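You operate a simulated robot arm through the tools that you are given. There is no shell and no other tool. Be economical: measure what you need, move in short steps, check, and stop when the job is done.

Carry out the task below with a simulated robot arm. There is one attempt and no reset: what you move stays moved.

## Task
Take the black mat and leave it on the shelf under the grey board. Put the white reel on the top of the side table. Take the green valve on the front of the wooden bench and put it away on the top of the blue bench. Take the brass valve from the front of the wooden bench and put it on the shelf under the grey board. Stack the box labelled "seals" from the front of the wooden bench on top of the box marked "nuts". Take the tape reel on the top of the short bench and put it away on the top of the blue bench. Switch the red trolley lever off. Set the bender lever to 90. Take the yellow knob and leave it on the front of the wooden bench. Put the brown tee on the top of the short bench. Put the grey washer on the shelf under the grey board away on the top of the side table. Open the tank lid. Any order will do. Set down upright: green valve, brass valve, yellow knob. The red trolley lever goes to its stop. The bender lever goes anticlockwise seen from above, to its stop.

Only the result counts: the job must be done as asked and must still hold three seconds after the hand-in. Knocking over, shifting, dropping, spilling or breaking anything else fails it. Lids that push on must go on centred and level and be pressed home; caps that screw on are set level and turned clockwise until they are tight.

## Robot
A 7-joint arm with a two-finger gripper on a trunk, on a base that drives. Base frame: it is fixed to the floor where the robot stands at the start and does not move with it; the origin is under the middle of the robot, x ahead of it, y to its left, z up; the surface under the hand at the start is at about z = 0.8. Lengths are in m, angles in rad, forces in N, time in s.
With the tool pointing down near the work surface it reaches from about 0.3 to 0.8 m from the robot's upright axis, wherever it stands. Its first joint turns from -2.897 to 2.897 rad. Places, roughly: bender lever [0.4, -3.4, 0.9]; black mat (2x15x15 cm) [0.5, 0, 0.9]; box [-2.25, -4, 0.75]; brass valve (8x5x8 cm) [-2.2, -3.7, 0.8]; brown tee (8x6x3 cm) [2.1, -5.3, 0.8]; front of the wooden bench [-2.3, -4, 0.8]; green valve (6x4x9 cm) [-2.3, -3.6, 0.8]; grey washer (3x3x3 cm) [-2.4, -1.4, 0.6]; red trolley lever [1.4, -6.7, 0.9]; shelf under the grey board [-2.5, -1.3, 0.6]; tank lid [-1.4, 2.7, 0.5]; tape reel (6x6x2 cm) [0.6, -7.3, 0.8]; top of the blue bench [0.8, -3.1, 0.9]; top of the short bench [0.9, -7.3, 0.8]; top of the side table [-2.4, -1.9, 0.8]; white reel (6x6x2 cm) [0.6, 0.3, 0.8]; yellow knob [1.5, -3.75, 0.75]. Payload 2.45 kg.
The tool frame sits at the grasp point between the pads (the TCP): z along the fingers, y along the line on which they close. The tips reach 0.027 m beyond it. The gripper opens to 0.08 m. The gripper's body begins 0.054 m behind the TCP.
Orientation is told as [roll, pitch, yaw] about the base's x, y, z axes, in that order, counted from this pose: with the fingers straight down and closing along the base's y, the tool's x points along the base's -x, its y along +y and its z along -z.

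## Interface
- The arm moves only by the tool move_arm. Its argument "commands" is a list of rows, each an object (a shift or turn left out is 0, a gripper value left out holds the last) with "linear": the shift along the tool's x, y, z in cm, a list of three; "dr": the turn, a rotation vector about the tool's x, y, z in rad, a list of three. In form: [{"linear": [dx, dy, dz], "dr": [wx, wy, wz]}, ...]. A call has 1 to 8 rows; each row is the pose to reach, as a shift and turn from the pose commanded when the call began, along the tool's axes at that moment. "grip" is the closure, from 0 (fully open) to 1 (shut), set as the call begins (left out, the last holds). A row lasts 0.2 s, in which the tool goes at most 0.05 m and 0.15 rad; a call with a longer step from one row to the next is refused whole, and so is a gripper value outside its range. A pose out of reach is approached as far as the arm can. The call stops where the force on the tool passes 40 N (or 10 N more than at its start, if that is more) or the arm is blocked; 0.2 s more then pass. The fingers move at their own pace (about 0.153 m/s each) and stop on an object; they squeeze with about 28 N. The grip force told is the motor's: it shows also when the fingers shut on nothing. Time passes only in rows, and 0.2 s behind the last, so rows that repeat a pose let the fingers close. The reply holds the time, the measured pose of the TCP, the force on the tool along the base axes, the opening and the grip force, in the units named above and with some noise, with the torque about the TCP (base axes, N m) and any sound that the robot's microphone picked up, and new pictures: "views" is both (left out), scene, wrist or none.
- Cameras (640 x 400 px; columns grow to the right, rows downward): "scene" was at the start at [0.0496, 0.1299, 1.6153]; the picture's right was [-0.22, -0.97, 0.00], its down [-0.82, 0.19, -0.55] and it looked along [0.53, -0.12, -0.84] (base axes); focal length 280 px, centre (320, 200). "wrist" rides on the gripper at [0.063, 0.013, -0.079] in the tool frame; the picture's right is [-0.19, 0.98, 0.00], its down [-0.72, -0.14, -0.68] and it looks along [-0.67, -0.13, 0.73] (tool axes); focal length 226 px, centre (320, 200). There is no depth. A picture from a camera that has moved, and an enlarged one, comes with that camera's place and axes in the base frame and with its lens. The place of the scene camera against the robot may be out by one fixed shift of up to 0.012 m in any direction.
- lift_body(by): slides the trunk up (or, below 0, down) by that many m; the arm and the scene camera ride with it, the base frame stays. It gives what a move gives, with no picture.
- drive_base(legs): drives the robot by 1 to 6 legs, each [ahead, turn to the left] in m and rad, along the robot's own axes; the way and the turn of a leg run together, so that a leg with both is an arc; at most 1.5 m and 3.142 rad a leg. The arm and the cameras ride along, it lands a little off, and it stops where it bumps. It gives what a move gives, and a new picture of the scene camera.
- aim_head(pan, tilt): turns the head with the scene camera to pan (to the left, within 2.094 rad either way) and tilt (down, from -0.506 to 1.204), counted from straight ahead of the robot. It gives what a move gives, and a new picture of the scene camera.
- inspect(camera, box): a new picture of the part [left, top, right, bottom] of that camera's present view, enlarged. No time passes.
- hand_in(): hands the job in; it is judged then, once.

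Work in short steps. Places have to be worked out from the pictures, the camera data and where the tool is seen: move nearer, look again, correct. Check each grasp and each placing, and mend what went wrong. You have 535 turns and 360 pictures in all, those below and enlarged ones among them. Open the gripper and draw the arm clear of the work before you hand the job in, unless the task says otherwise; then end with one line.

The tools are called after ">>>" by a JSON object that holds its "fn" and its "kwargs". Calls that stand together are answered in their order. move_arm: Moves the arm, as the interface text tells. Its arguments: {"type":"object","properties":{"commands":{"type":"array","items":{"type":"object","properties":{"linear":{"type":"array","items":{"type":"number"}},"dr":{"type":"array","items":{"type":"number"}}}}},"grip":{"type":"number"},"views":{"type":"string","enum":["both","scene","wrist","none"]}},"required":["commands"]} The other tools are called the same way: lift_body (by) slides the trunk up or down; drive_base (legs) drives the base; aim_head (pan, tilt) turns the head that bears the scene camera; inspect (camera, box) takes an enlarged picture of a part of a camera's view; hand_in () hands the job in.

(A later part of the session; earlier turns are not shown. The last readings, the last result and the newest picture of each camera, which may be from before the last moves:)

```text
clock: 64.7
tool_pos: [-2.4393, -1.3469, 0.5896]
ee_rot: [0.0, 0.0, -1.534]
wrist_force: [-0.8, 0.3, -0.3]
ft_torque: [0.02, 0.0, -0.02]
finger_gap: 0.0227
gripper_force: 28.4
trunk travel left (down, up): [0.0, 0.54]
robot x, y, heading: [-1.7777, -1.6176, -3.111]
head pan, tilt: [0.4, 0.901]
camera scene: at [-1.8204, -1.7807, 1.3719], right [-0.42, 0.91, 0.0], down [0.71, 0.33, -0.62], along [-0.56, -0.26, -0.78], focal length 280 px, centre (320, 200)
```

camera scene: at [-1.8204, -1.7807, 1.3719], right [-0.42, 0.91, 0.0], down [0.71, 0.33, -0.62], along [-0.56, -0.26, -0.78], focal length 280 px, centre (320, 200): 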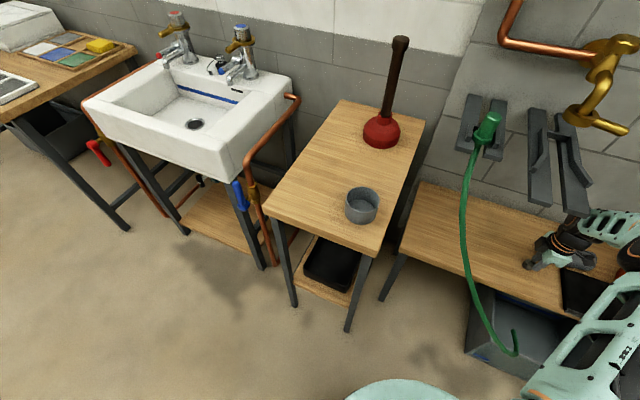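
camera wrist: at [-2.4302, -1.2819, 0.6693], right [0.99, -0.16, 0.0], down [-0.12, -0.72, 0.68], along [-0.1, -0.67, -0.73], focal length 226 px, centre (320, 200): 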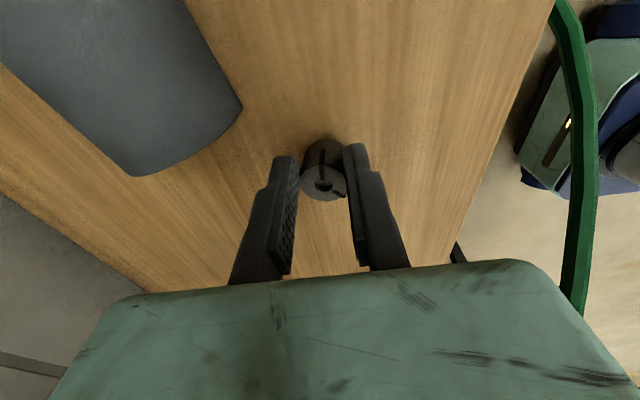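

The table top is at about z≈0.765. I'll aim the washer for (-2.38, -2.0), raising the trunk and moving across in two calls.

>>> {"fn": "lift_body", "kwargs": {"by": 0.38}}

>>> {"fn": "move_arm", "kwargs": {"commands": [{"linear": [-4, 0.2, 0]}, {"linear": [-8, 0.4, 0]}, {"linear": [-12, 0.6, 0]}, {"linear": [-16, 0.9, 0]}, {"linear": [-20, 1.1, 0]}, {"linear": [-24, 1.3, 0]}, {"linear": [-28, 1.5, 0]}, {"linear": [-32, 1.7, 0]}], "views": "none"}}

>>> {"fn": "move_arm", "kwargs": {"commands": [{"linear": [-4, 0.2, 0]}, {"linear": [-8, 0.4, 0]}, {"linear": [-12, 0.6, 0]}, {"linear": [-16, 0.9, 0]}, {"linear": [-20, 1.1, 0]}, {"linear": [-24, 1.3, 0]}, {"linear": [-28, 1.5, 0]}, {"linear": [-33, 1.8, 0]}], "views": "both"}}

```text
clock: 68.3
tool_pos: [-2.4401, -1.3467, 0.9696]
ee_rot: [0.003, -0.001, -1.534]
wrist_force: [-0.4, -0.3, -0.6]
ft_torque: [-0.01, -0.05, -0.03]
finger_gap: 0.0218
gripper_force: 28.9
trunk travel left (down, up): [-0.38, 0.16]
robot x, y, heading: [-1.7784, -1.6174, -3.113]
head pan, tilt: [0.4, 0.901]
```

```text
clock: 69.1
tool_pos: [-2.4312, -1.4273, 0.9716]
ee_rot: [-0.005, 0.024, -1.543]
wrist_force: [-5.0, 11.7, -6.0]
ft_torque: [0.44, 0.16, -0.06]
finger_gap: 0.022
gripper_force: 27.5
trunk travel left (down, up): [-0.38, 0.16]
robot x, y, heading: [-1.7748, -1.6172, -3.112]
head pan, tilt: [0.4, 0.901]
stopped in row 3: the force on the tool passed its limit at 57 N (the readings are from after the stop); the commanded pose is now the measured one
```

```text
clock: 69.4
tool_pos: [-2.4312, -1.4269, 0.9748]
ee_rot: [-0.01, 0.041, -1.552]
wrist_force: [-2.1, 15.7, -3.5]
ft_torque: [0.54, 0.11, 0.02]
finger_gap: 0.0218
gripper_force: 27.7
trunk travel left (down, up): [-0.38, 0.16]
robot x, y, heading: [-1.7768, -1.6176, -3.111]
head pan, tilt: [0.4, 0.901]
stopped in row 1: the force on the tool passed its limit at 53 N (the readings are from after the stop); the commanded pose is now the measured one
camera scene: at [-1.8222, -1.7823, 1.7515], right [-0.41, 0.91, 0.0], down [0.71, 0.33, -0.62], along [-0.56, -0.26, -0.78], focal length 280 px, centre (320, 200)
camera wrist: at [-2.4186, -1.3667, 1.0564], right [0.98, -0.17, -0.02], down [-0.12, -0.75, 0.65], along [-0.13, -0.64, -0.76], focal length 226 px, centre (320, 200)
```

scene: 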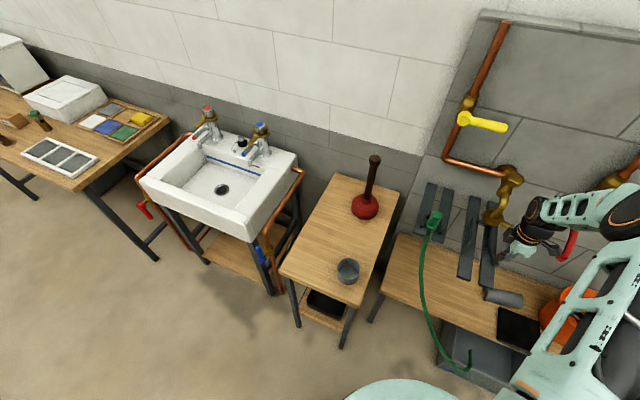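
wrist: 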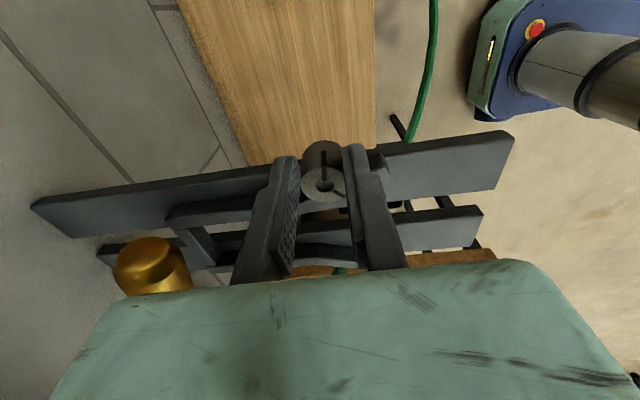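

I bumped the wall brackets beside the tap, which jut out to x≈-2.32. I'll back off, straighten the tool, pull out towards the robot and only then go sideways.

>>> {"fn": "move_arm", "kwargs": {"commands": [{"linear": [2, 0, 0]}, {"linear": [4, 0, 0], "dr": [-0.041, 0.01, 0]}, {"linear": [4, 4, 0], "dr": [-0.041, 0.01, 0]}, {"linear": [4, 8, 0], "dr": [-0.041, 0.01, 0]}, {"linear": [4, 12, 0], "dr": [-0.041, 0.01, 0]}, {"linear": [4, 16, 0], "dr": [-0.041, 0.01, 0]}, {"linear": [4, 20, 0], "dr": [-0.041, 0.01, 0]}, {"linear": [4, 24, 0], "dr": [-0.041, 0.01, 0]}], "views": "both"}}

```text
clock: 71.2
tool_pos: [-2.1929, -1.3862, 0.976]
ee_rot: [0.031, 0.046, -1.552]
wrist_force: [-0.3, -0.5, -0.2]
ft_torque: [0.01, -0.01, 0.0]
finger_gap: 0.0219
gripper_force: 27.7
trunk travel left (down, up): [-0.38, 0.16]
robot x, y, heading: [-1.7802, -1.6156, -3.115]
head pan, tilt: [0.4, 0.901]
camera scene: at [-1.8201, -1.7805, 1.7519], right [-0.41, 0.91, 0.0], down [0.71, 0.32, -0.62], along [-0.57, -0.26, -0.78], focal length 280 px, centre (320, 200)
camera wrist: at [-2.184, -1.325, 1.058], right [0.98, -0.17, 0.02], down [-0.15, -0.75, 0.64], along [-0.1, -0.64, -0.76], focal length 226 px, centre (320, 200)
```

scene: 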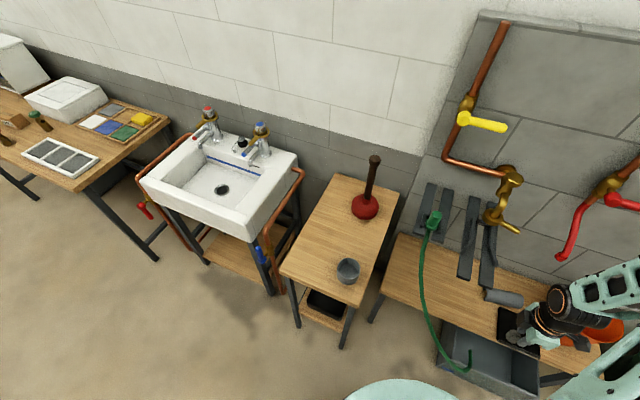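
wrist: 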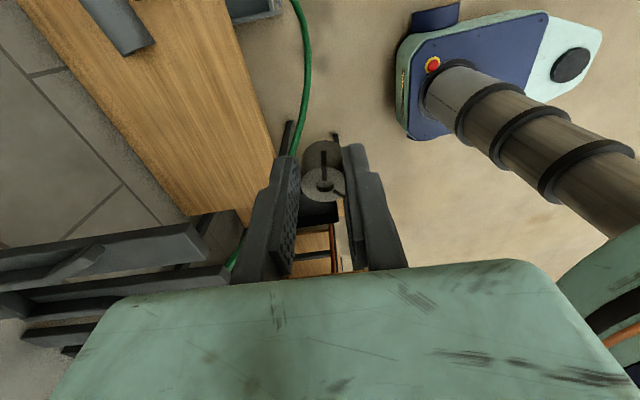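

I'm clear of the brackets. I'll level the tool and go sideways towards the table at x≈-2.19.

>>> {"fn": "move_arm", "kwargs": {"commands": [{"linear": [-4, 0, 0], "dr": [0.031, -0.046, 0]}, {"linear": [-8, 0, 0], "dr": [0.031, -0.046, 0]}, {"linear": [-12, 0, 0], "dr": [0.031, -0.046, 0]}, {"linear": [-16, 0, 0], "dr": [0.031, -0.046, 0]}, {"linear": [-20, 0, 0], "dr": [0.031, -0.046, 0]}, {"linear": [-24, 0, 0], "dr": [0.031, -0.046, 0]}, {"linear": [-28, 0, 0], "dr": [0.031, -0.046, 0]}, {"linear": [-32, 0, 0], "dr": [0.031, -0.046, 0]}], "views": "none"}}

>>> {"fn": "move_arm", "kwargs": {"commands": [{"linear": [-4, 0, 0]}, {"linear": [-8, -1, 0]}, {"linear": [-12, -3, 0]}, {"linear": [-16, -6, 0]}, {"linear": [-20, -9, 0]}, {"linear": [-24, -13, 0]}, {"linear": [-27, -16, 0]}, {"linear": [-29, -18.5, 0]}], "views": "both"}}

```text
clock: 73.0
tool_pos: [-2.1857, -1.705, 0.9612]
ee_rot: [0.002, 0.0, -1.55]
wrist_force: [0.8, 0.5, -0.7]
ft_torque: [0.0, -0.01, -0.01]
finger_gap: 0.0215
gripper_force: 27.8
trunk travel left (down, up): [-0.38, 0.16]
robot x, y, heading: [-1.7803, -1.6151, -3.115]
head pan, tilt: [0.4, 0.901]
```

```text
refused: row 6 steps farther than a row can; nothing moved
```

One step was too long, so I'll redo it with smaller ones.

>>> {"fn": "move_arm", "kwargs": {"commands": [{"linear": [-4.5, 0, 0]}, {"linear": [-9, -1, 0]}, {"linear": [-13, -3, 0]}, {"linear": [-17, -6, 0]}, {"linear": [-21, -9, 0]}, {"linear": [-24.5, -12, 0]}, {"linear": [-27, -15.5, 0]}, {"linear": [-29, -18.5, 0]}], "views": "both"}}

```text
clock: 74.8
tool_pos: [-2.3652, -2.0026, 0.961]
ee_rot: [0.002, 0.0, -1.55]
wrist_force: [-0.6, 0.2, 0.5]
ft_torque: [0.03, 0.02, 0.02]
finger_gap: 0.0202
gripper_force: 27.6
trunk travel left (down, up): [-0.38, 0.16]
robot x, y, heading: [-1.7743, -1.6159, -3.112]
head pan, tilt: [0.4, 0.901]
camera scene: at [-1.8215, -1.7816, 1.7517], right [-0.41, 0.91, 0.0], down [0.71, 0.33, -0.62], along [-0.56, -0.26, -0.78], focal length 280 px, centre (320, 200)
camera wrist: at [-2.3547, -1.9382, 1.0408], right [0.98, -0.17, 0.0], down [-0.13, -0.72, 0.68], along [-0.12, -0.67, -0.73], focal length 226 px, centre (320, 200)
```

scene: 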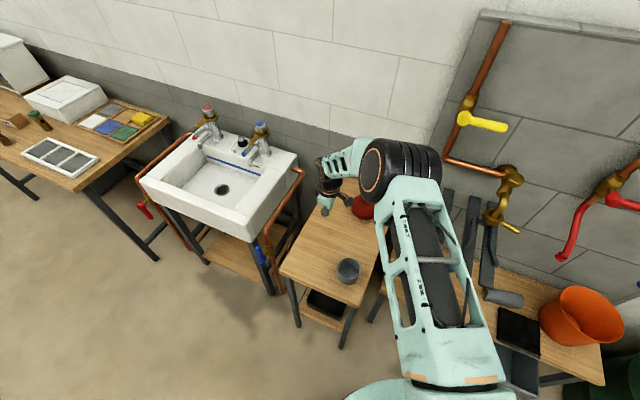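
wrist: 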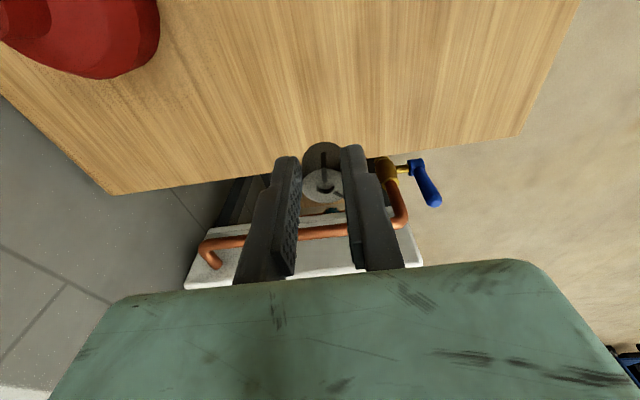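

The spot directly below is clear table. I'll descend to just above the surface, then ease down.

>>> {"fn": "move_arm", "kwargs": {"commands": [{"linear": [0, 0, 4]}, {"linear": [0, 0, 8]}, {"linear": [0, 0, 12]}, {"linear": [0, 0, 14.5]}, {"linear": [0, 0, 15.2]}, {"linear": [0, 0, 15.8]}], "views": "wrist"}}

```text
clock: 75.7
tool_pos: [-2.3637, -2.0022, 0.8386]
ee_rot: [0.006, 0.003, -1.553]
wrist_force: [8.3, 6.0, 13.0]
ft_torque: [0.12, -0.38, 0.14]
finger_gap: 0.0189
gripper_force: 28.1
trunk travel left (down, up): [-0.38, 0.16]
robot x, y, heading: [-1.7785, -1.6183, -3.111]
head pan, tilt: [0.4, 0.901]
stopped in row 4: the force on the tool passed its limit at 76 N (the readings are from after the stop); the commanded pose is now the measured one
camera wrist: at [-2.3525, -1.9368, 0.9186], right [0.98, -0.18, 0.01], down [-0.13, -0.72, 0.68], along [-0.12, -0.67, -0.73], focal length 226 px, centre (320, 200)
```

wrist: 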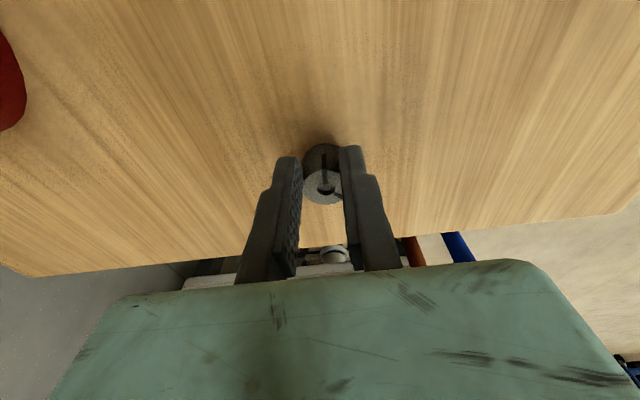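

Contact shows the table top is really at z≈0.807. The washer is on it, so I'll release, rise straight up and check.

>>> {"fn": "move_arm", "kwargs": {"commands": [{"linear": [0, 0, -0.1]}, {"linear": [0, 0, -0.1]}], "grip": 0.4, "views": "none"}}

>>> {"fn": "move_arm", "kwargs": {"commands": [{"linear": [0, 0, -3]}, {"linear": [0, 0, -7]}, {"linear": [0, 0, -11]}, {"linear": [0, 0, -15]}], "views": "wrist"}}

```text
clock: 76.3
tool_pos: [-2.3644, -2.0016, 0.8377]
ee_rot: [0.003, 0.003, -1.553]
wrist_force: [-0.2, 0.3, 0.1]
ft_torque: [0.01, 0.02, -0.01]
finger_gap: 0.0479
gripper_force: 0.1
trunk travel left (down, up): [-0.38, 0.16]
robot x, y, heading: [-1.778, -1.6159, -3.11]
head pan, tilt: [0.4, 0.901]
```

```text
clock: 77.3
tool_pos: [-2.3636, -2.0015, 0.9896]
ee_rot: [0.003, 0.001, -1.554]
wrist_force: [-0.7, 0.2, -0.4]
ft_torque: [-0.01, 0.02, 0.01]
finger_gap: 0.0479
gripper_force: 0.1
trunk travel left (down, up): [-0.38, 0.16]
robot x, y, heading: [-1.7744, -1.6164, -3.112]
head pan, tilt: [0.4, 0.901]
camera wrist: at [-2.3521, -1.9385, 1.0696], right [0.98, -0.18, 0.0], down [-0.13, -0.72, 0.68], along [-0.12, -0.67, -0.73], focal length 226 px, centre (320, 200)
```

wrist: 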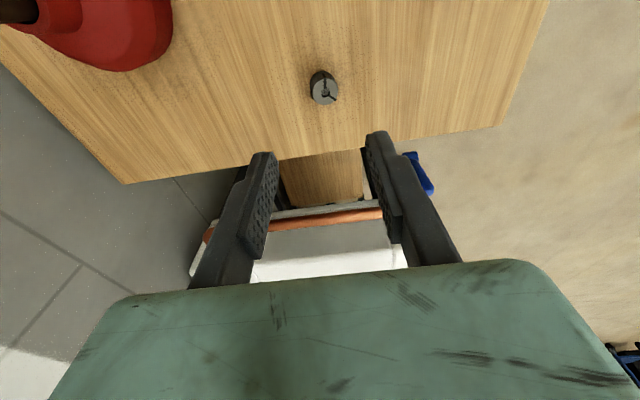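

The washer stands on the table. Next is the wooden bench: I'll back off, drive along the wall to about (-1.5, -3.8) and look.

>>> {"fn": "move_arm", "kwargs": {"commands": [{"linear": [4, 2, -1]}, {"linear": [8, 5, -2]}, {"linear": [12, 8, -3]}, {"linear": [16, 11, -4]}, {"linear": [20, 13, -5]}, {"linear": [24, 15, -6]}, {"linear": [28, 16, -7]}, {"linear": [32, 17, -8]}], "grip": 0, "views": "none"}}

>>> {"fn": "drive_base", "kwargs": {"legs": [[-0.3, 0], [0, 1.54], [1.5, 0], [0.7, 0], [0, -1.57]]}}

>>> {"fn": "aim_head", "kwargs": {"pan": 0.3, "tilt": 0.7}}

```text
refused: row 2 steps farther than a row can; nothing moved
```

```text
clock: 97.5
tool_pos: [-2.1926, -4.1581, 0.99]
ee_rot: [0.003, 0.0, -1.632]
wrist_force: [0.2, 0.1, -0.3]
ft_torque: [0.0, -0.01, -0.02]
finger_gap: 0.0479
gripper_force: 0.1
trunk travel left (down, up): [-0.38, 0.16]
robot x, y, heading: [-1.5729, -3.8179, 3.09]
head pan, tilt: [0.4, 0.901]
camera scene: at [-1.6351, -3.9776, 1.7518], right [-0.34, 0.94, 0.0], down [0.74, 0.27, -0.62], along [-0.58, -0.21, -0.78], focal length 280 px, centre (320, 200)
```

scene: 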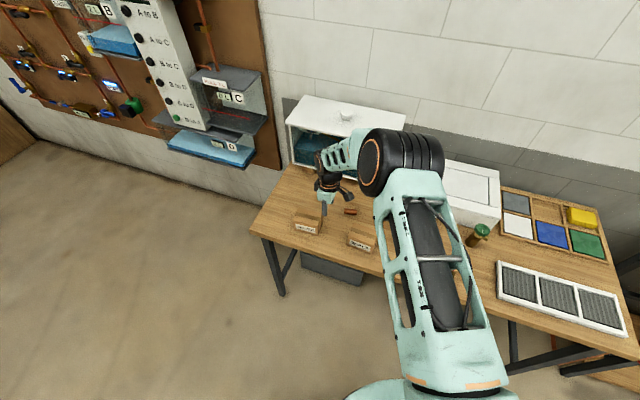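

```text
clock: 98.3
tool_pos: [-2.1937, -4.1559, 0.9888]
ee_rot: [0.004, 0.001, -1.63]
wrist_force: [0.0, 0.2, 0.5]
ft_torque: [-0.02, -0.01, 0.0]
finger_gap: 0.0481
gripper_force: 0.1
trunk travel left (down, up): [-0.38, 0.16]
robot x, y, heading: [-1.577, -3.8177, 3.094]
head pan, tilt: [0.3, 0.7]
camera scene: at [-1.6465, -3.9729, 1.7679], right [-0.25, 0.97, 0.0], down [0.62, 0.16, -0.76], along [-0.74, -0.19, -0.64], focal length 280 px, centre (320, 200)
```

scene: 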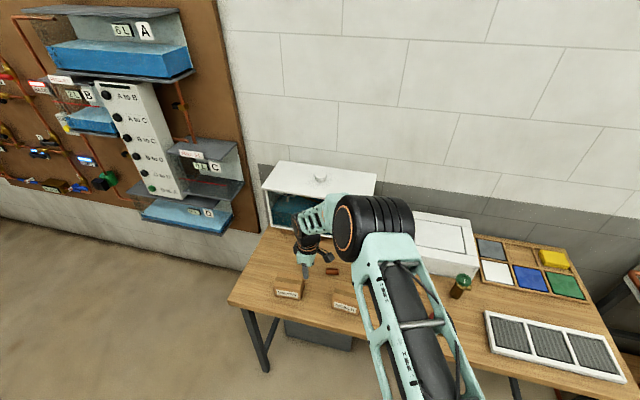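

I'm at the wooden bench. I'll move the arm back and up out of view, then look at the boxes and valves.

>>> {"fn": "move_arm", "kwargs": {"commands": [{"linear": [1, 4, -1]}, {"linear": [2, 8, -2]}, {"linear": [6, 10, -3]}, {"linear": [10, 12, -4]}, {"linear": [14.5, 13, -5]}, {"linear": [19, 13, -6]}, {"linear": [23.5, 13, -7]}, {"linear": [28, 13, -8]}], "grip": 0, "views": "none"}}

>>> {"fn": "aim_head", "kwargs": {"pan": 0.15, "tilt": 0.85}}

>>> {"fn": "inspect", "kwargs": {"camera": "wrist", "box": [0, 0, 640, 400]}}

```text
clock: 100.1
tool_pos: [-2.0443, -3.8885, 1.0714]
ee_rot: [0.003, 0.0, -1.631]
wrist_force: [0.1, 0.9, 0.4]
ft_torque: [-0.02, 0.0, 0.01]
finger_gap: 0.0799
gripper_force: 0.0
trunk travel left (down, up): [-0.38, 0.16]
robot x, y, heading: [-1.574, -3.8144, 3.091]
head pan, tilt: [0.3, 0.7]
```

```text
clock: 100.8
tool_pos: [-2.0464, -3.8887, 1.0705]
ee_rot: [0.003, 0.001, -1.63]
wrist_force: [0.6, 0.4, 0.3]
ft_torque: [-0.02, -0.01, 0.02]
finger_gap: 0.08
gripper_force: 0.1
trunk travel left (down, up): [-0.38, 0.16]
robot x, y, heading: [-1.577, -3.8155, 3.091]
head pan, tilt: [0.15, 0.85]
camera scene: at [-1.6418, -3.9589, 1.7558], right [-0.1, 0.99, 0.0], down [0.75, 0.07, -0.66], along [-0.66, -0.07, -0.75], focal length 280 px, centre (320, 200)
```

scene: 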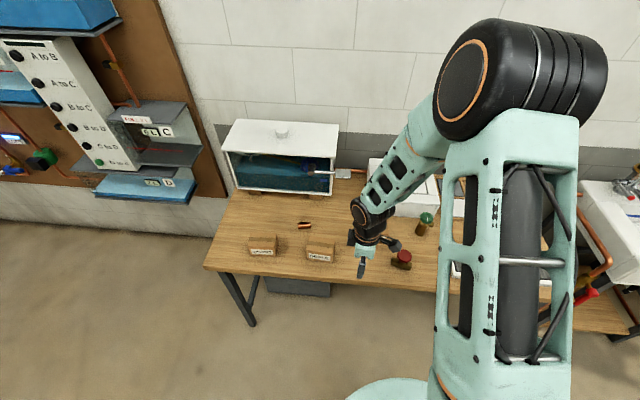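

```text
1.00 times, centred on (320, 200) of wrist (not enlarged: the box is as wide or as high as the picture)
camera zoom: at [-2.0298, -3.8261, 1.1503], right [0.97, -0.25, 0.0], down [-0.19, -0.71, 0.68], along [-0.17, -0.66, -0.73], focal length 226 px, centre (320, 200)
```

zoom: 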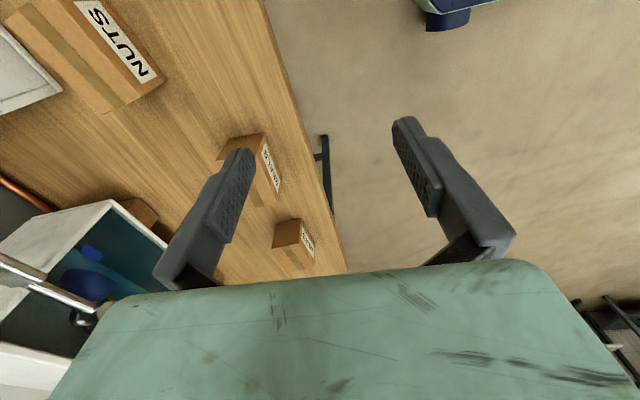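

The wrist view shows a NUTS box and two smaller boxes. I'll zoom the scene camera to read the labels.

>>> {"fn": "inspect", "kwargs": {"camera": "scene", "box": [210, 170, 450, 320]}}

>>> {"fn": "inspect", "kwargs": {"camera": "wrist", "box": [0, 0, 360, 280]}}

```text
2.67 times, centred on (330, 245) of scene
camera zoom: at [-1.6418, -3.9589, 1.7558], right [-0.1, 0.99, 0.0], down [0.75, 0.07, -0.66], along [-0.66, -0.07, -0.75], focal length 745 px, centre (293, 80)
```

zoom: 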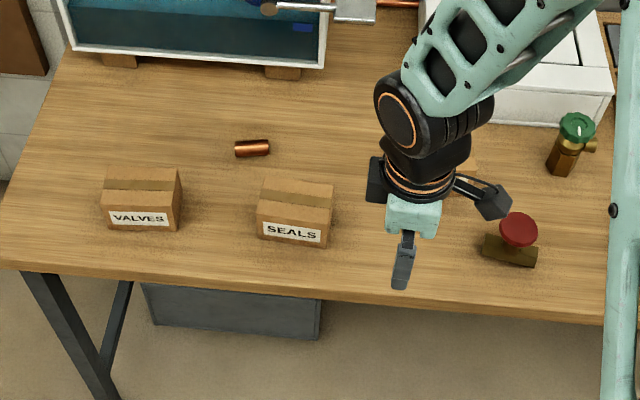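

```text
1.43 times, centred on (180, 140) of wrist
camera zoom: at [-2.0298, -3.8261, 1.1503], right [0.97, -0.25, 0.0], down [-0.19, -0.71, 0.68], along [-0.17, -0.66, -0.73], focal length 323 px, centre (520, 286)
```

zoom: 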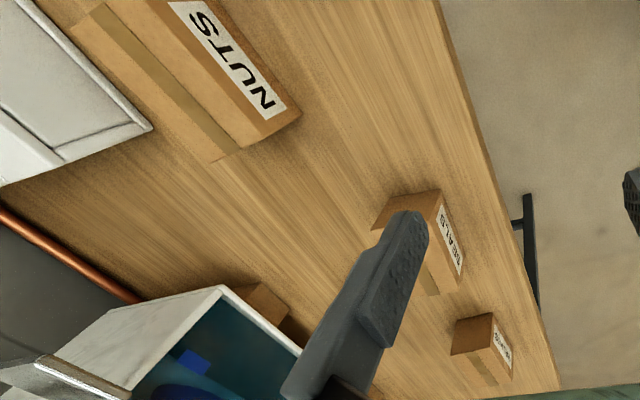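

Red-topped valve is the brass one and the green wheel valve stands behind it. SEALS is at about (-2.2, -4.02). I'll swing the arm left so the scene camera can see NUTS and the valves.

>>> {"fn": "move_arm", "kwargs": {"commands": [{"linear": [-3, 3, -1]}, {"linear": [-7, 5, -2]}, {"linear": [-11, 6, -3]}, {"linear": [-15.5, 6, -4]}, {"linear": [-20, 6, -4]}, {"linear": [-25, 6, -4]}, {"linear": [-30, 6, -4]}, {"linear": [-34, 5, -4]}], "views": "scene"}}

```text
clock: 102.6
tool_pos: [-2.0171, -4.2315, 1.111]
ee_rot: [0.004, 0.002, -1.633]
wrist_force: [0.0, -0.1, 1.1]
ft_torque: [0.03, -0.03, 0.0]
finger_gap: 0.0799
gripper_force: 0.0
trunk travel left (down, up): [-0.38, 0.16]
robot x, y, heading: [-1.5759, -3.8175, 3.091]
head pan, tilt: [0.15, 0.85]
camera scene: at [-1.6423, -3.9607, 1.7556], right [-0.1, 1.0, 0.0], down [0.75, 0.07, -0.66], along [-0.66, -0.06, -0.75], focal length 280 px, centre (320, 200)
```

scene: 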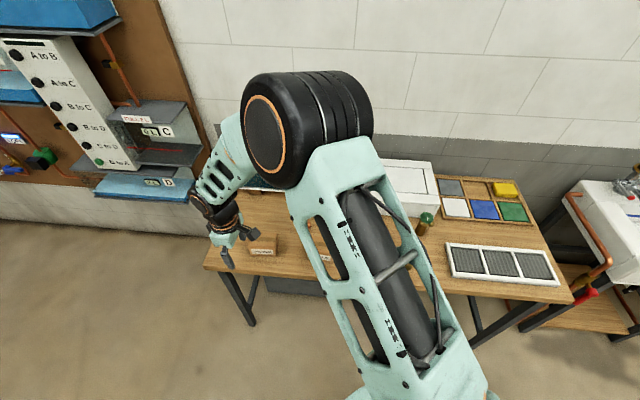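

The arm itself blocks the view, so I'll use the wrist camera from above the bench's right part, where it looks back along -y over everything.

>>> {"fn": "move_arm", "kwargs": {"commands": [{"linear": [4.5, 0, 0]}, {"linear": [9, 0, 0]}, {"linear": [13.5, 0, 0]}, {"linear": [18, 0, 0]}, {"linear": [22.5, 0, 0]}, {"linear": [27, 0, 0]}, {"linear": [31.5, -1, 0]}, {"linear": [36, -3, 0]}], "views": "none"}}

>>> {"fn": "move_arm", "kwargs": {"commands": [{"linear": [4, -2, 0]}, {"linear": [8, -4, 0]}, {"linear": [12, -6, 0]}, {"linear": [16, -8, 0]}, {"linear": [20, -10, 0]}, {"linear": [24, -12, 0]}, {"linear": [24, -12, 0]}], "views": "both"}}

```text
clock: 104.4
tool_pos: [-2.0225, -3.8647, 1.1093]
ee_rot: [0.004, 0.001, -1.63]
wrist_force: [0.2, 0.2, -0.6]
ft_torque: [-0.02, 0.0, 0.0]
finger_gap: 0.08
gripper_force: 0.0
trunk travel left (down, up): [-0.38, 0.16]
robot x, y, heading: [-1.5773, -3.8145, 3.089]
head pan, tilt: [0.15, 0.85]
```

```text
clock: 106.0
tool_pos: [-2.1311, -3.6193, 1.1107]
ee_rot: [0.005, -0.001, -1.63]
wrist_force: [0.3, -0.2, 0.3]
ft_torque: [0.03, 0.02, 0.01]
finger_gap: 0.0798
gripper_force: 0.0
trunk travel left (down, up): [-0.38, 0.16]
robot x, y, heading: [-1.5762, -3.8209, 3.093]
head pan, tilt: [0.15, 0.85]
camera scene: at [-1.6416, -3.9601, 1.7557], right [-0.1, 1.0, 0.0], down [0.75, 0.07, -0.66], along [-0.66, -0.07, -0.75], focal length 280 px, centre (320, 200)
camera wrist: at [-2.1154, -3.5562, 1.1903], right [0.97, -0.25, 0.0], down [-0.19, -0.71, 0.68], along [-0.17, -0.66, -0.73], focal length 226 px, centre (320, 200)
```

scene: 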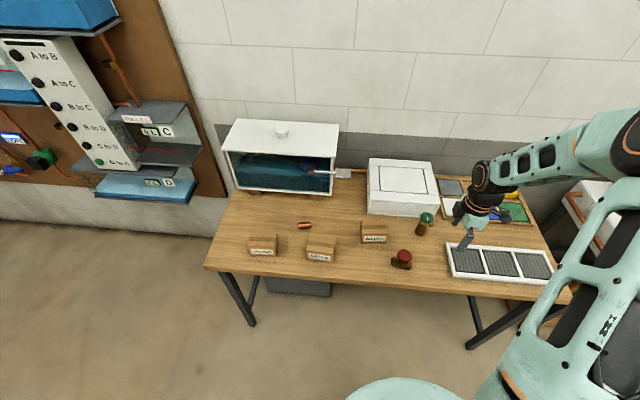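
wrist: 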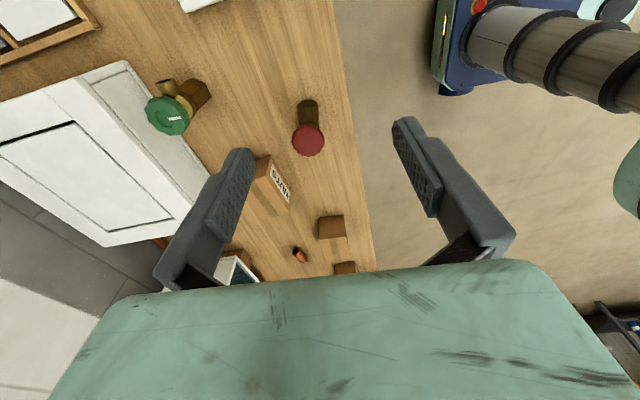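

Now the scene camera sees everything. I'll zoom on the boxes and valves.

>>> {"fn": "inspect", "kwargs": {"camera": "scene", "box": [230, 195, 450, 275]}}

>>> {"fn": "inspect", "kwargs": {"camera": "wrist", "box": [100, 50, 420, 290]}}

```text
2.91 times, centred on (340, 235) of scene
camera zoom: at [-1.6416, -3.9601, 1.7557], right [-0.1, 1.0, 0.0], down [0.75, 0.07, -0.66], along [-0.66, -0.07, -0.75], focal length 813 px, centre (262, 98)
```

zoom: 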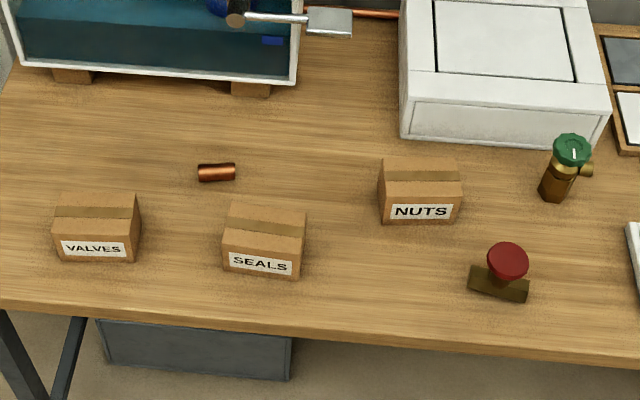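

```text
1.67 times, centred on (260, 170) of wrist
camera zoom: at [-2.1154, -3.5562, 1.1903], right [0.97, -0.25, 0.0], down [-0.19, -0.71, 0.68], along [-0.17, -0.66, -0.73], focal length 377 px, centre (420, 250)
```

zoom: 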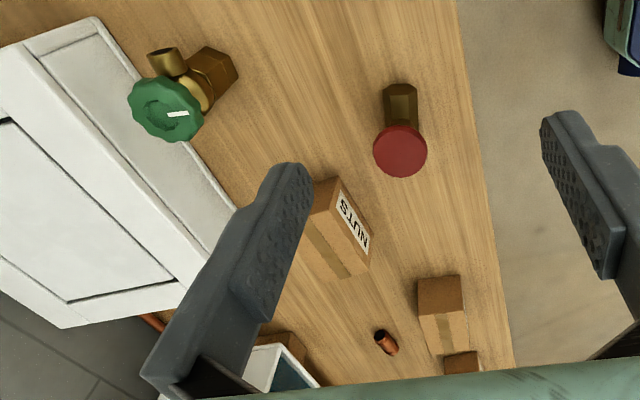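

SEALS is centred at about (-2.203, -4.018) and NUTS at about (-2.305, -3.81). Both are about 6 cm deep, so closing along x suits them. I'll move above SEALS.

>>> {"fn": "move_arm", "kwargs": {"commands": [{"linear": [-4.9, 0, 0]}, {"linear": [-9.8, 0, 0]}, {"linear": [-14.7, 0, 0]}, {"linear": [-19.6, 0, 0]}, {"linear": [-24.5, -1, 0]}, {"linear": [-29.3, -2, 0]}, {"linear": [-34, -3.2, 0]}, {"linear": [-38.7, -4.8, 0]}], "views": "none"}}

>>> {"fn": "move_arm", "kwargs": {"commands": [{"linear": [-1.5, 0, 4]}, {"linear": [-1.5, 0, 8]}, {"linear": [-1.5, 0, 8]}], "views": "both"}}

```text
clock: 107.8
tool_pos: [-2.2005, -4.0044, 1.111]
ee_rot: [0.002, 0.004, -1.633]
wrist_force: [-0.4, 0.0, 0.3]
ft_torque: [0.01, -0.01, 0.02]
finger_gap: 0.08
gripper_force: 0.1
trunk travel left (down, up): [-0.38, 0.16]
robot x, y, heading: [-1.5729, -3.8159, 3.096]
head pan, tilt: [0.15, 0.85]
```

```text
clock: 108.6
tool_pos: [-2.2031, -4.0179, 1.0325]
ee_rot: [0.003, 0.001, -1.631]
wrist_force: [0.1, 0.0, -0.1]
ft_torque: [0.02, -0.03, -0.01]
finger_gap: 0.0798
gripper_force: 0.1
trunk travel left (down, up): [-0.38, 0.16]
robot x, y, heading: [-1.5793, -3.8176, 3.094]
head pan, tilt: [0.15, 0.85]
camera scene: at [-1.6416, -3.9596, 1.7558], right [-0.1, 1.0, 0.0], down [0.75, 0.07, -0.66], along [-0.66, -0.07, -0.75], focal length 280 px, centre (320, 200)
camera wrist: at [-2.1881, -3.9552, 1.1124], right [0.97, -0.25, 0.0], down [-0.19, -0.71, 0.68], along [-0.17, -0.66, -0.73], focal length 226 px, centre (320, 200)
```

scene: 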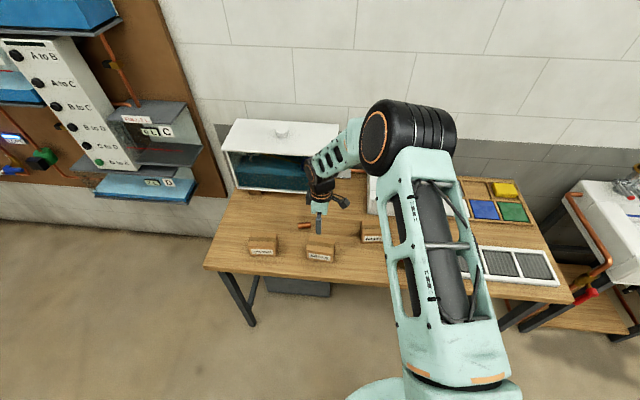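
wrist: 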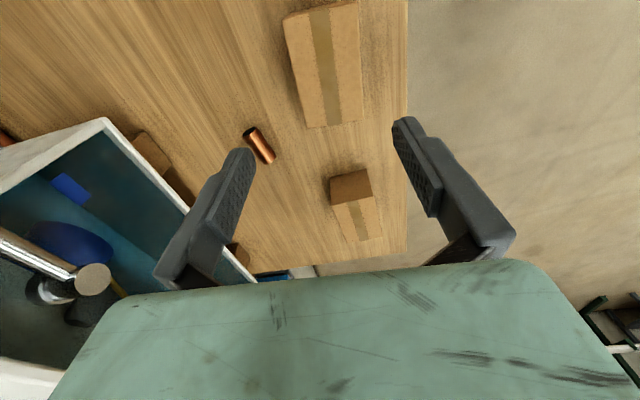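

The box lies between the fingers, centred at (-2.200, -4.017) and 6.3 cm wide. I'll descend and grip.

>>> {"fn": "move_arm", "kwargs": {"commands": [{"linear": [0, 0.3, 4]}, {"linear": [0, 0.3, 8]}, {"linear": [0, 0.3, 12]}, {"linear": [0, 0.3, 15]}, {"linear": [0, 0.3, 17]}, {"linear": [0, 0.3, 18.4]}, {"linear": [0, 0.3, 18.4]}], "views": "wrist"}}

```text
clock: 110.2
tool_pos: [-2.1988, -4.0177, 0.8435]
ee_rot: [0.004, -0.001, -1.631]
wrist_force: [1.5, 1.1, 0.1]
ft_torque: [-0.01, 0.0, -0.01]
finger_gap: 0.0802
gripper_force: 0.0
trunk travel left (down, up): [-0.38, 0.16]
robot x, y, heading: [-1.5764, -3.8152, 3.093]
head pan, tilt: [0.15, 0.85]
camera wrist: at [-2.183, -3.9547, 0.9245], right [0.97, -0.25, 0.0], down [-0.19, -0.71, 0.68], along [-0.17, -0.66, -0.73], focal length 226 px, centre (320, 200)
```

wrist: 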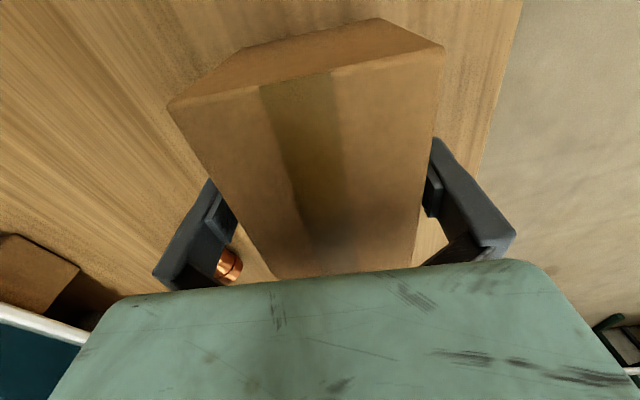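

The fingers straddle the box. I'll close and lift.

>>> {"fn": "move_arm", "kwargs": {"commands": [{"linear": [0, 0, 0]}, {"linear": [0, 0, 0]}, {"linear": [0, 0, 0]}], "grip": 1, "views": "none"}}

>>> {"fn": "move_arm", "kwargs": {"commands": [{"linear": [0, 0, -2]}, {"linear": [0, 0, -5]}, {"linear": [0, 0, -9]}, {"linear": [0, 0, -13]}, {"linear": [0, 0, -16]}, {"linear": [0, 0, -16]}], "views": "both"}}

```text
clock: 111.0
tool_pos: [-2.1988, -4.0177, 0.8449]
ee_rot: [0.003, 0.001, -1.63]
wrist_force: [0.1, -0.5, -0.6]
ft_torque: [-0.01, 0.01, 0.0]
finger_gap: 0.0644
gripper_force: 27.7
trunk travel left (down, up): [-0.38, 0.16]
robot x, y, heading: [-1.5786, -3.8125, 3.091]
head pan, tilt: [0.15, 0.85]
```

```text
clock: 112.4
tool_pos: [-2.1989, -4.0199, 1.0059]
ee_rot: [0.002, 0.0, -1.631]
wrist_force: [-0.1, 0.3, -2.0]
ft_torque: [0.0, -0.02, -0.03]
finger_gap: 0.0645
gripper_force: 27.9
trunk travel left (down, up): [-0.38, 0.16]
robot x, y, heading: [-1.5755, -3.8179, 3.092]
head pan, tilt: [0.15, 0.85]
camera scene: at [-1.6424, -3.9597, 1.7556], right [-0.1, 1.0, 0.0], down [0.75, 0.07, -0.66], along [-0.66, -0.07, -0.75], focal length 280 px, centre (320, 200)
camera wrist: at [-2.1839, -3.9558, 1.0865], right [0.97, -0.25, 0.0], down [-0.19, -0.71, 0.68], along [-0.17, -0.66, -0.73], focal length 226 px, centre (320, 200)
```

scene: 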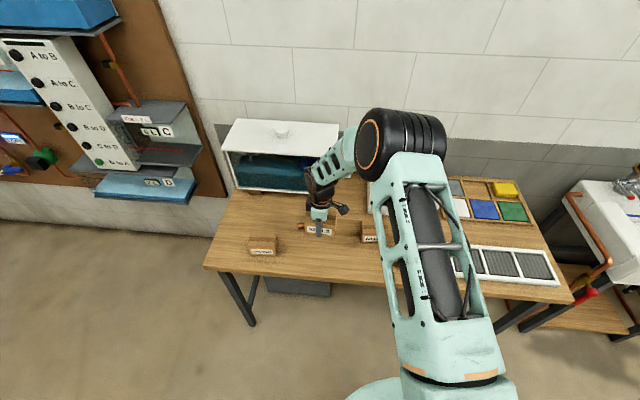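
wrist: 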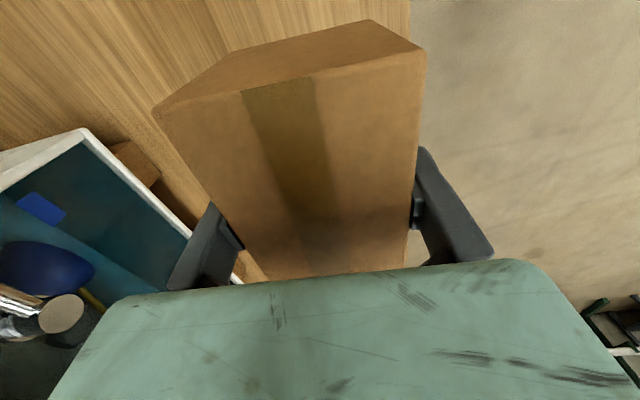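

It's held securely. I'll carry it above NUTS, turning +0.125 rad to align, then look.

>>> {"fn": "move_arm", "kwargs": {"commands": [{"linear": [4, -2.3, 0], "dr": [0, 0, -0.03]}, {"linear": [8, -4.6, 0], "dr": [0, 0, -0.06]}, {"linear": [12, -7, 0], "dr": [0, 0, -0.09]}, {"linear": [16, -9.3, 0], "dr": [0, 0, -0.125]}, {"linear": [20.3, -11.8, 0], "dr": [0, 0, -0.125]}, {"linear": [20.3, -11.8, 0], "dr": [0, 0, -0.125]}], "views": "both"}}

>>> {"fn": "inspect", "kwargs": {"camera": "scene", "box": [300, 180, 460, 280]}}

```text
clock: 113.8
tool_pos: [-2.308, -3.8112, 1.0078]
ee_rot: [0.003, 0.0, -1.506]
wrist_force: [-0.9, -0.1, -2.1]
ft_torque: [-0.02, -0.05, -0.01]
finger_gap: 0.0645
gripper_force: 28.0
trunk travel left (down, up): [-0.38, 0.16]
robot x, y, heading: [-1.5771, -3.816, 3.092]
head pan, tilt: [0.15, 0.85]
camera scene: at [-1.642, -3.9598, 1.7557], right [-0.1, 1.0, 0.0], down [0.75, 0.07, -0.66], along [-0.66, -0.07, -0.75], focal length 280 px, centre (320, 200)
camera wrist: at [-2.3008, -3.7462, 1.088], right [0.99, -0.13, 0.0], down [-0.1, -0.73, 0.68], along [-0.08, -0.68, -0.73], focal length 226 px, centre (320, 200)
```

scene: 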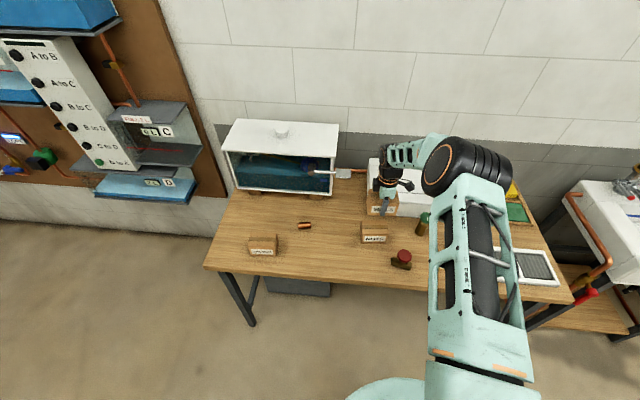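
wrist: 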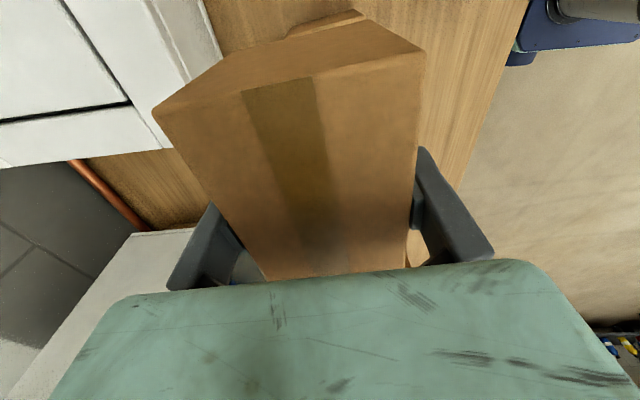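

```text
4.00 times, centred on (380, 230) of scene
camera zoom: at [-1.642, -3.9598, 1.7557], right [-0.1, 1.0, 0.0], down [0.75, 0.07, -0.66], along [-0.66, -0.07, -0.75], focal length 1118 px, centre (80, 80)
```

zoom: 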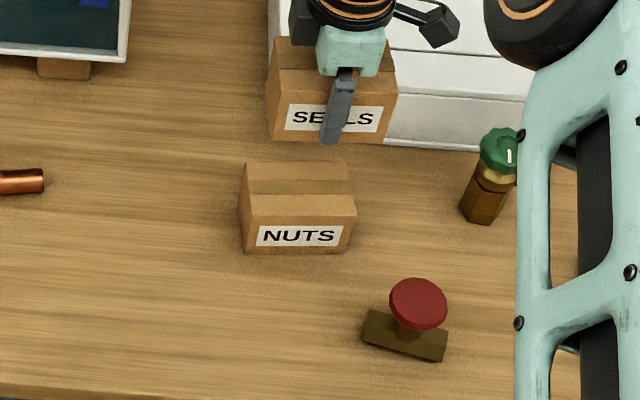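

I want accurate alignment, so I'll zoom further on the two boxes.

>>> {"fn": "inspect", "kwargs": {"camera": "scene", "box": [350, 185, 414, 250]}}

```text
6.15 times, centred on (382, 218) of scene
camera zoom: at [-1.642, -3.9598, 1.7557], right [-0.1, 1.0, 0.0], down [0.75, 0.07, -0.66], along [-0.66, -0.07, -0.75], focal length 1720 px, centre (-62, 92)
```

zoom: 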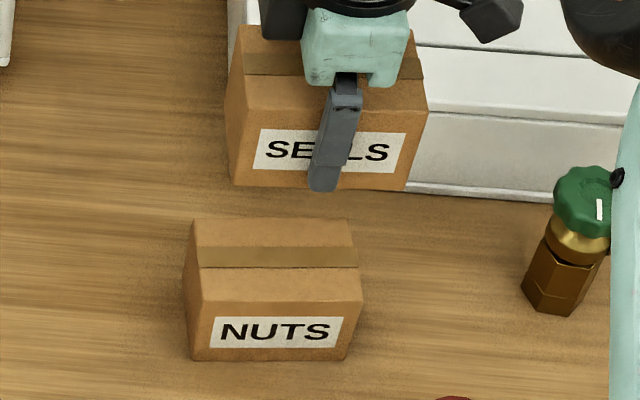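

By comparing the held box with NUTS in the same view, I put NUTS's centre at about (-2.294, -3.819) with a small extra turn. I'll correct and lower to just above it.

>>> {"fn": "move_arm", "kwargs": {"commands": [{"linear": [-0.9, 1.35, 0], "dr": [0, 0, -0.03]}, {"linear": [-0.9, 1.35, 3], "dr": [0, 0, -0.03]}, {"linear": [-0.9, 1.35, 6], "dr": [0, 0, -0.03]}, {"linear": [-0.9, 1.35, 7.5], "dr": [0, 0, -0.03]}, {"linear": [-0.9, 1.35, 7.5], "dr": [0, 0, -0.03]}], "views": "none"}}

>>> {"fn": "inspect", "kwargs": {"camera": "scene", "box": [350, 185, 414, 250]}}

```text
clock: 115.0
tool_pos: [-2.2898, -3.816, 0.9288]
ee_rot: [0.003, 0.0, -1.477]
wrist_force: [-0.7, 0.2, -2.7]
ft_torque: [-0.02, 0.02, 0.0]
finger_gap: 0.0645
gripper_force: 28.2
trunk travel left (down, up): [-0.38, 0.16]
robot x, y, heading: [-1.5741, -3.8173, 3.091]
head pan, tilt: [0.15, 0.85]
```

```text
6.15 times, centred on (382, 218) of scene
camera zoom: at [-1.6423, -3.9593, 1.7557], right [-0.1, 1.0, 0.0], down [0.75, 0.07, -0.66], along [-0.66, -0.07, -0.75], focal length 1720 px, centre (-62, 92)
```

zoom: 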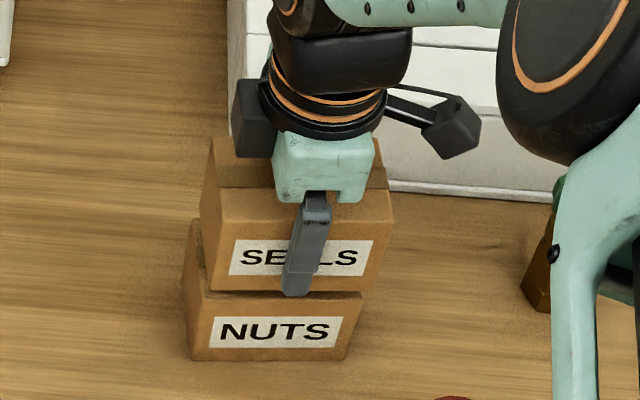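

The alignment is good. I'll shift 5 mm back and 2 mm left, then lower gently to contact.

>>> {"fn": "move_arm", "kwargs": {"commands": [{"linear": [-0.2, -0.5, 0.4]}, {"linear": [-0.2, -0.5, 0.8]}, {"linear": [-0.2, -0.5, 1.2]}, {"linear": [-0.2, -0.5, 1.5]}, {"linear": [-0.2, -0.5, 1.5]}], "views": "none"}}

```text
clock: 116.2
tool_pos: [-2.2948, -3.8198, 0.9151]
ee_rot: [0.004, 0.001, -1.478]
wrist_force: [1.0, 0.9, -2.3]
ft_torque: [0.0, 0.01, -0.03]
finger_gap: 0.0645
gripper_force: 27.5
trunk travel left (down, up): [-0.38, 0.16]
robot x, y, heading: [-1.578, -3.8176, 3.091]
head pan, tilt: [0.15, 0.85]
```

There's no contact yet, so I'll go on in 2 mm steps.

>>> {"fn": "move_arm", "kwargs": {"commands": [{"linear": [0, 0, 0.2]}, {"linear": [0, 0, 0.4]}, {"linear": [0, 0, 0.6]}, {"linear": [0, 0, 0.6]}], "views": "none"}}

>>> {"fn": "inspect", "kwargs": {"camera": "scene", "box": [350, 185, 414, 250]}}

```text
clock: 117.2
tool_pos: [-2.2951, -3.8199, 0.9147]
ee_rot: [-0.002, 0.0, -1.477]
wrist_force: [3.8, 5.2, 34.6]
ft_torque: [0.56, -0.65, 0.02]
finger_gap: 0.0646
gripper_force: 28.1
trunk travel left (down, up): [-0.38, 0.16]
robot x, y, heading: [-1.5792, -3.8189, 3.094]
head pan, tilt: [0.15, 0.85]
```

```text
6.15 times, centred on (382, 218) of scene
camera zoom: at [-1.638, -3.9589, 1.7562], right [-0.1, 1.0, 0.0], down [0.75, 0.07, -0.66], along [-0.66, -0.07, -0.75], focal length 1720 px, centre (-62, 92)
```

zoom: 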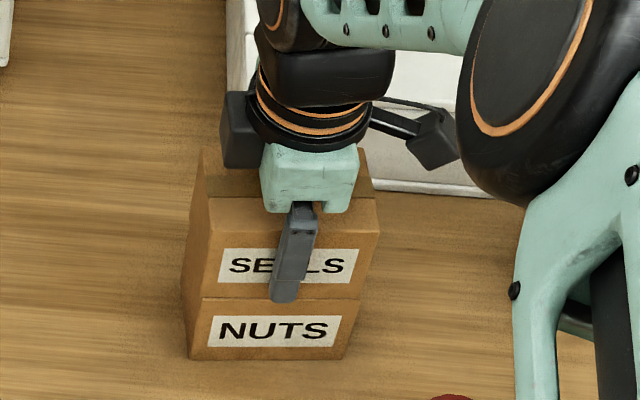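

Contact, and the boxes are very well aligned. I'll ease off, release and rise.

>>> {"fn": "move_arm", "kwargs": {"commands": [{"linear": [0, 0, -0.45]}, {"linear": [0, 0, -0.45]}], "views": "none"}}

>>> {"fn": "move_arm", "kwargs": {"commands": [{"linear": [0, 0, 0]}, {"linear": [0, 0, 0]}], "grip": 0, "views": "none"}}

>>> {"fn": "move_arm", "kwargs": {"commands": [{"linear": [0, 0, -4]}, {"linear": [0, 0, -8]}, {"linear": [0, 0, -12]}, {"linear": [0, 0, -16]}, {"linear": [0, 0, -18]}], "views": "both"}}

```text
clock: 117.8
tool_pos: [-2.2952, -3.8212, 0.9141]
ee_rot: [0.004, 0.0, -1.478]
wrist_force: [-4.1, 3.1, 12.9]
ft_torque: [0.52, 0.75, -0.01]
finger_gap: 0.0644
gripper_force: 27.7
trunk travel left (down, up): [-0.38, 0.16]
robot x, y, heading: [-1.5755, -3.8157, 3.09]
head pan, tilt: [0.15, 0.85]
```

```text
clock: 118.4
tool_pos: [-2.2951, -3.82, 0.9131]
ee_rot: [0.005, -0.001, -1.475]
wrist_force: [0.0, -0.2, 0.1]
ft_torque: [0.01, 0.0, -0.04]
finger_gap: 0.0799
gripper_force: 0.0
trunk travel left (down, up): [-0.38, 0.16]
robot x, y, heading: [-1.5774, -3.815, 3.088]
head pan, tilt: [0.15, 0.85]
```

```text
clock: 119.6
tool_pos: [-2.2951, -3.8175, 1.091]
ee_rot: [0.003, -0.002, -1.473]
wrist_force: [0.0, 0.4, -0.2]
ft_torque: [0.0, 0.01, -0.04]
finger_gap: 0.08
gripper_force: 0.1
trunk travel left (down, up): [-0.38, 0.16]
robot x, y, heading: [-1.5796, -3.8161, 3.092]
head pan, tilt: [0.15, 0.85]
camera scene: at [-1.6417, -3.9594, 1.7557], right [-0.1, 1.0, 0.0], down [0.75, 0.07, -0.66], along [-0.66, -0.07, -0.75], focal length 280 px, centre (320, 200)
camera wrist: at [-2.289, -3.7529, 1.1713], right [1.0, -0.1, 0.0], down [-0.07, -0.73, 0.68], along [-0.06, -0.68, -0.73], focal length 226 px, centre (320, 200)
```

scene: 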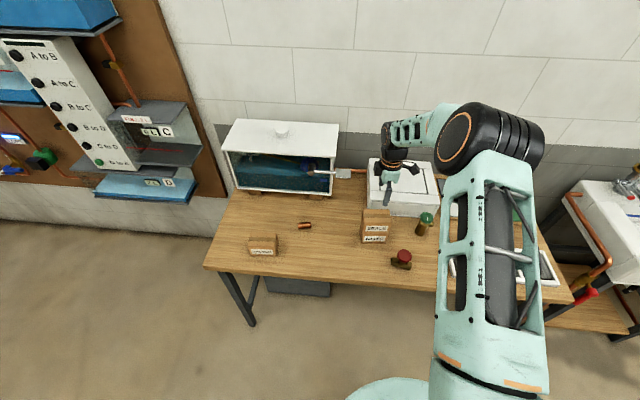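
wrist: 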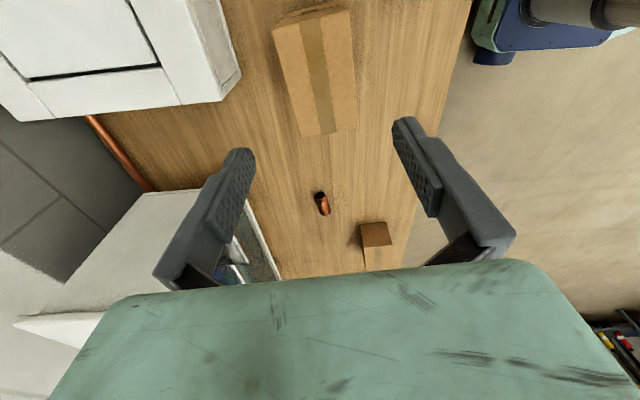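

SEALS is stacked on NUTS. Next is the brass valve, whose red wheel is at about (-2.174, -3.713). I'll move above it.

>>> {"fn": "move_arm", "kwargs": {"commands": [{"linear": [2.3, 3.3, 0]}, {"linear": [4.6, 6.6, 0]}, {"linear": [7, 10, 0]}, {"linear": [9.2, 13, 2]}, {"linear": [9.2, 13, 6]}, {"linear": [9.2, 13, 6]}], "views": "wrist"}}

```text
clock: 121.0
tool_pos: [-2.1719, -3.7123, 1.0334]
ee_rot: [0.005, 0.0, -1.476]
wrist_force: [0.1, -0.3, -0.2]
ft_torque: [0.02, 0.0, -0.01]
finger_gap: 0.0799
gripper_force: 0.1
trunk travel left (down, up): [-0.38, 0.16]
robot x, y, heading: [-1.5778, -3.8161, 3.091]
head pan, tilt: [0.15, 0.85]
camera wrist: at [-2.166, -3.6475, 1.1139], right [0.99, -0.1, 0.0], down [-0.07, -0.73, 0.68], along [-0.07, -0.68, -0.73], focal length 226 px, centre (320, 200)
```

wrist: 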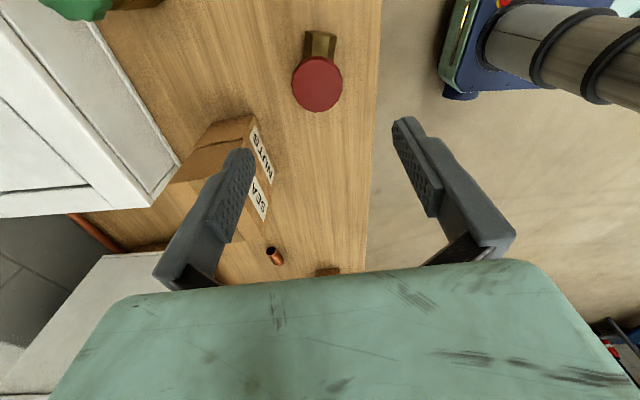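

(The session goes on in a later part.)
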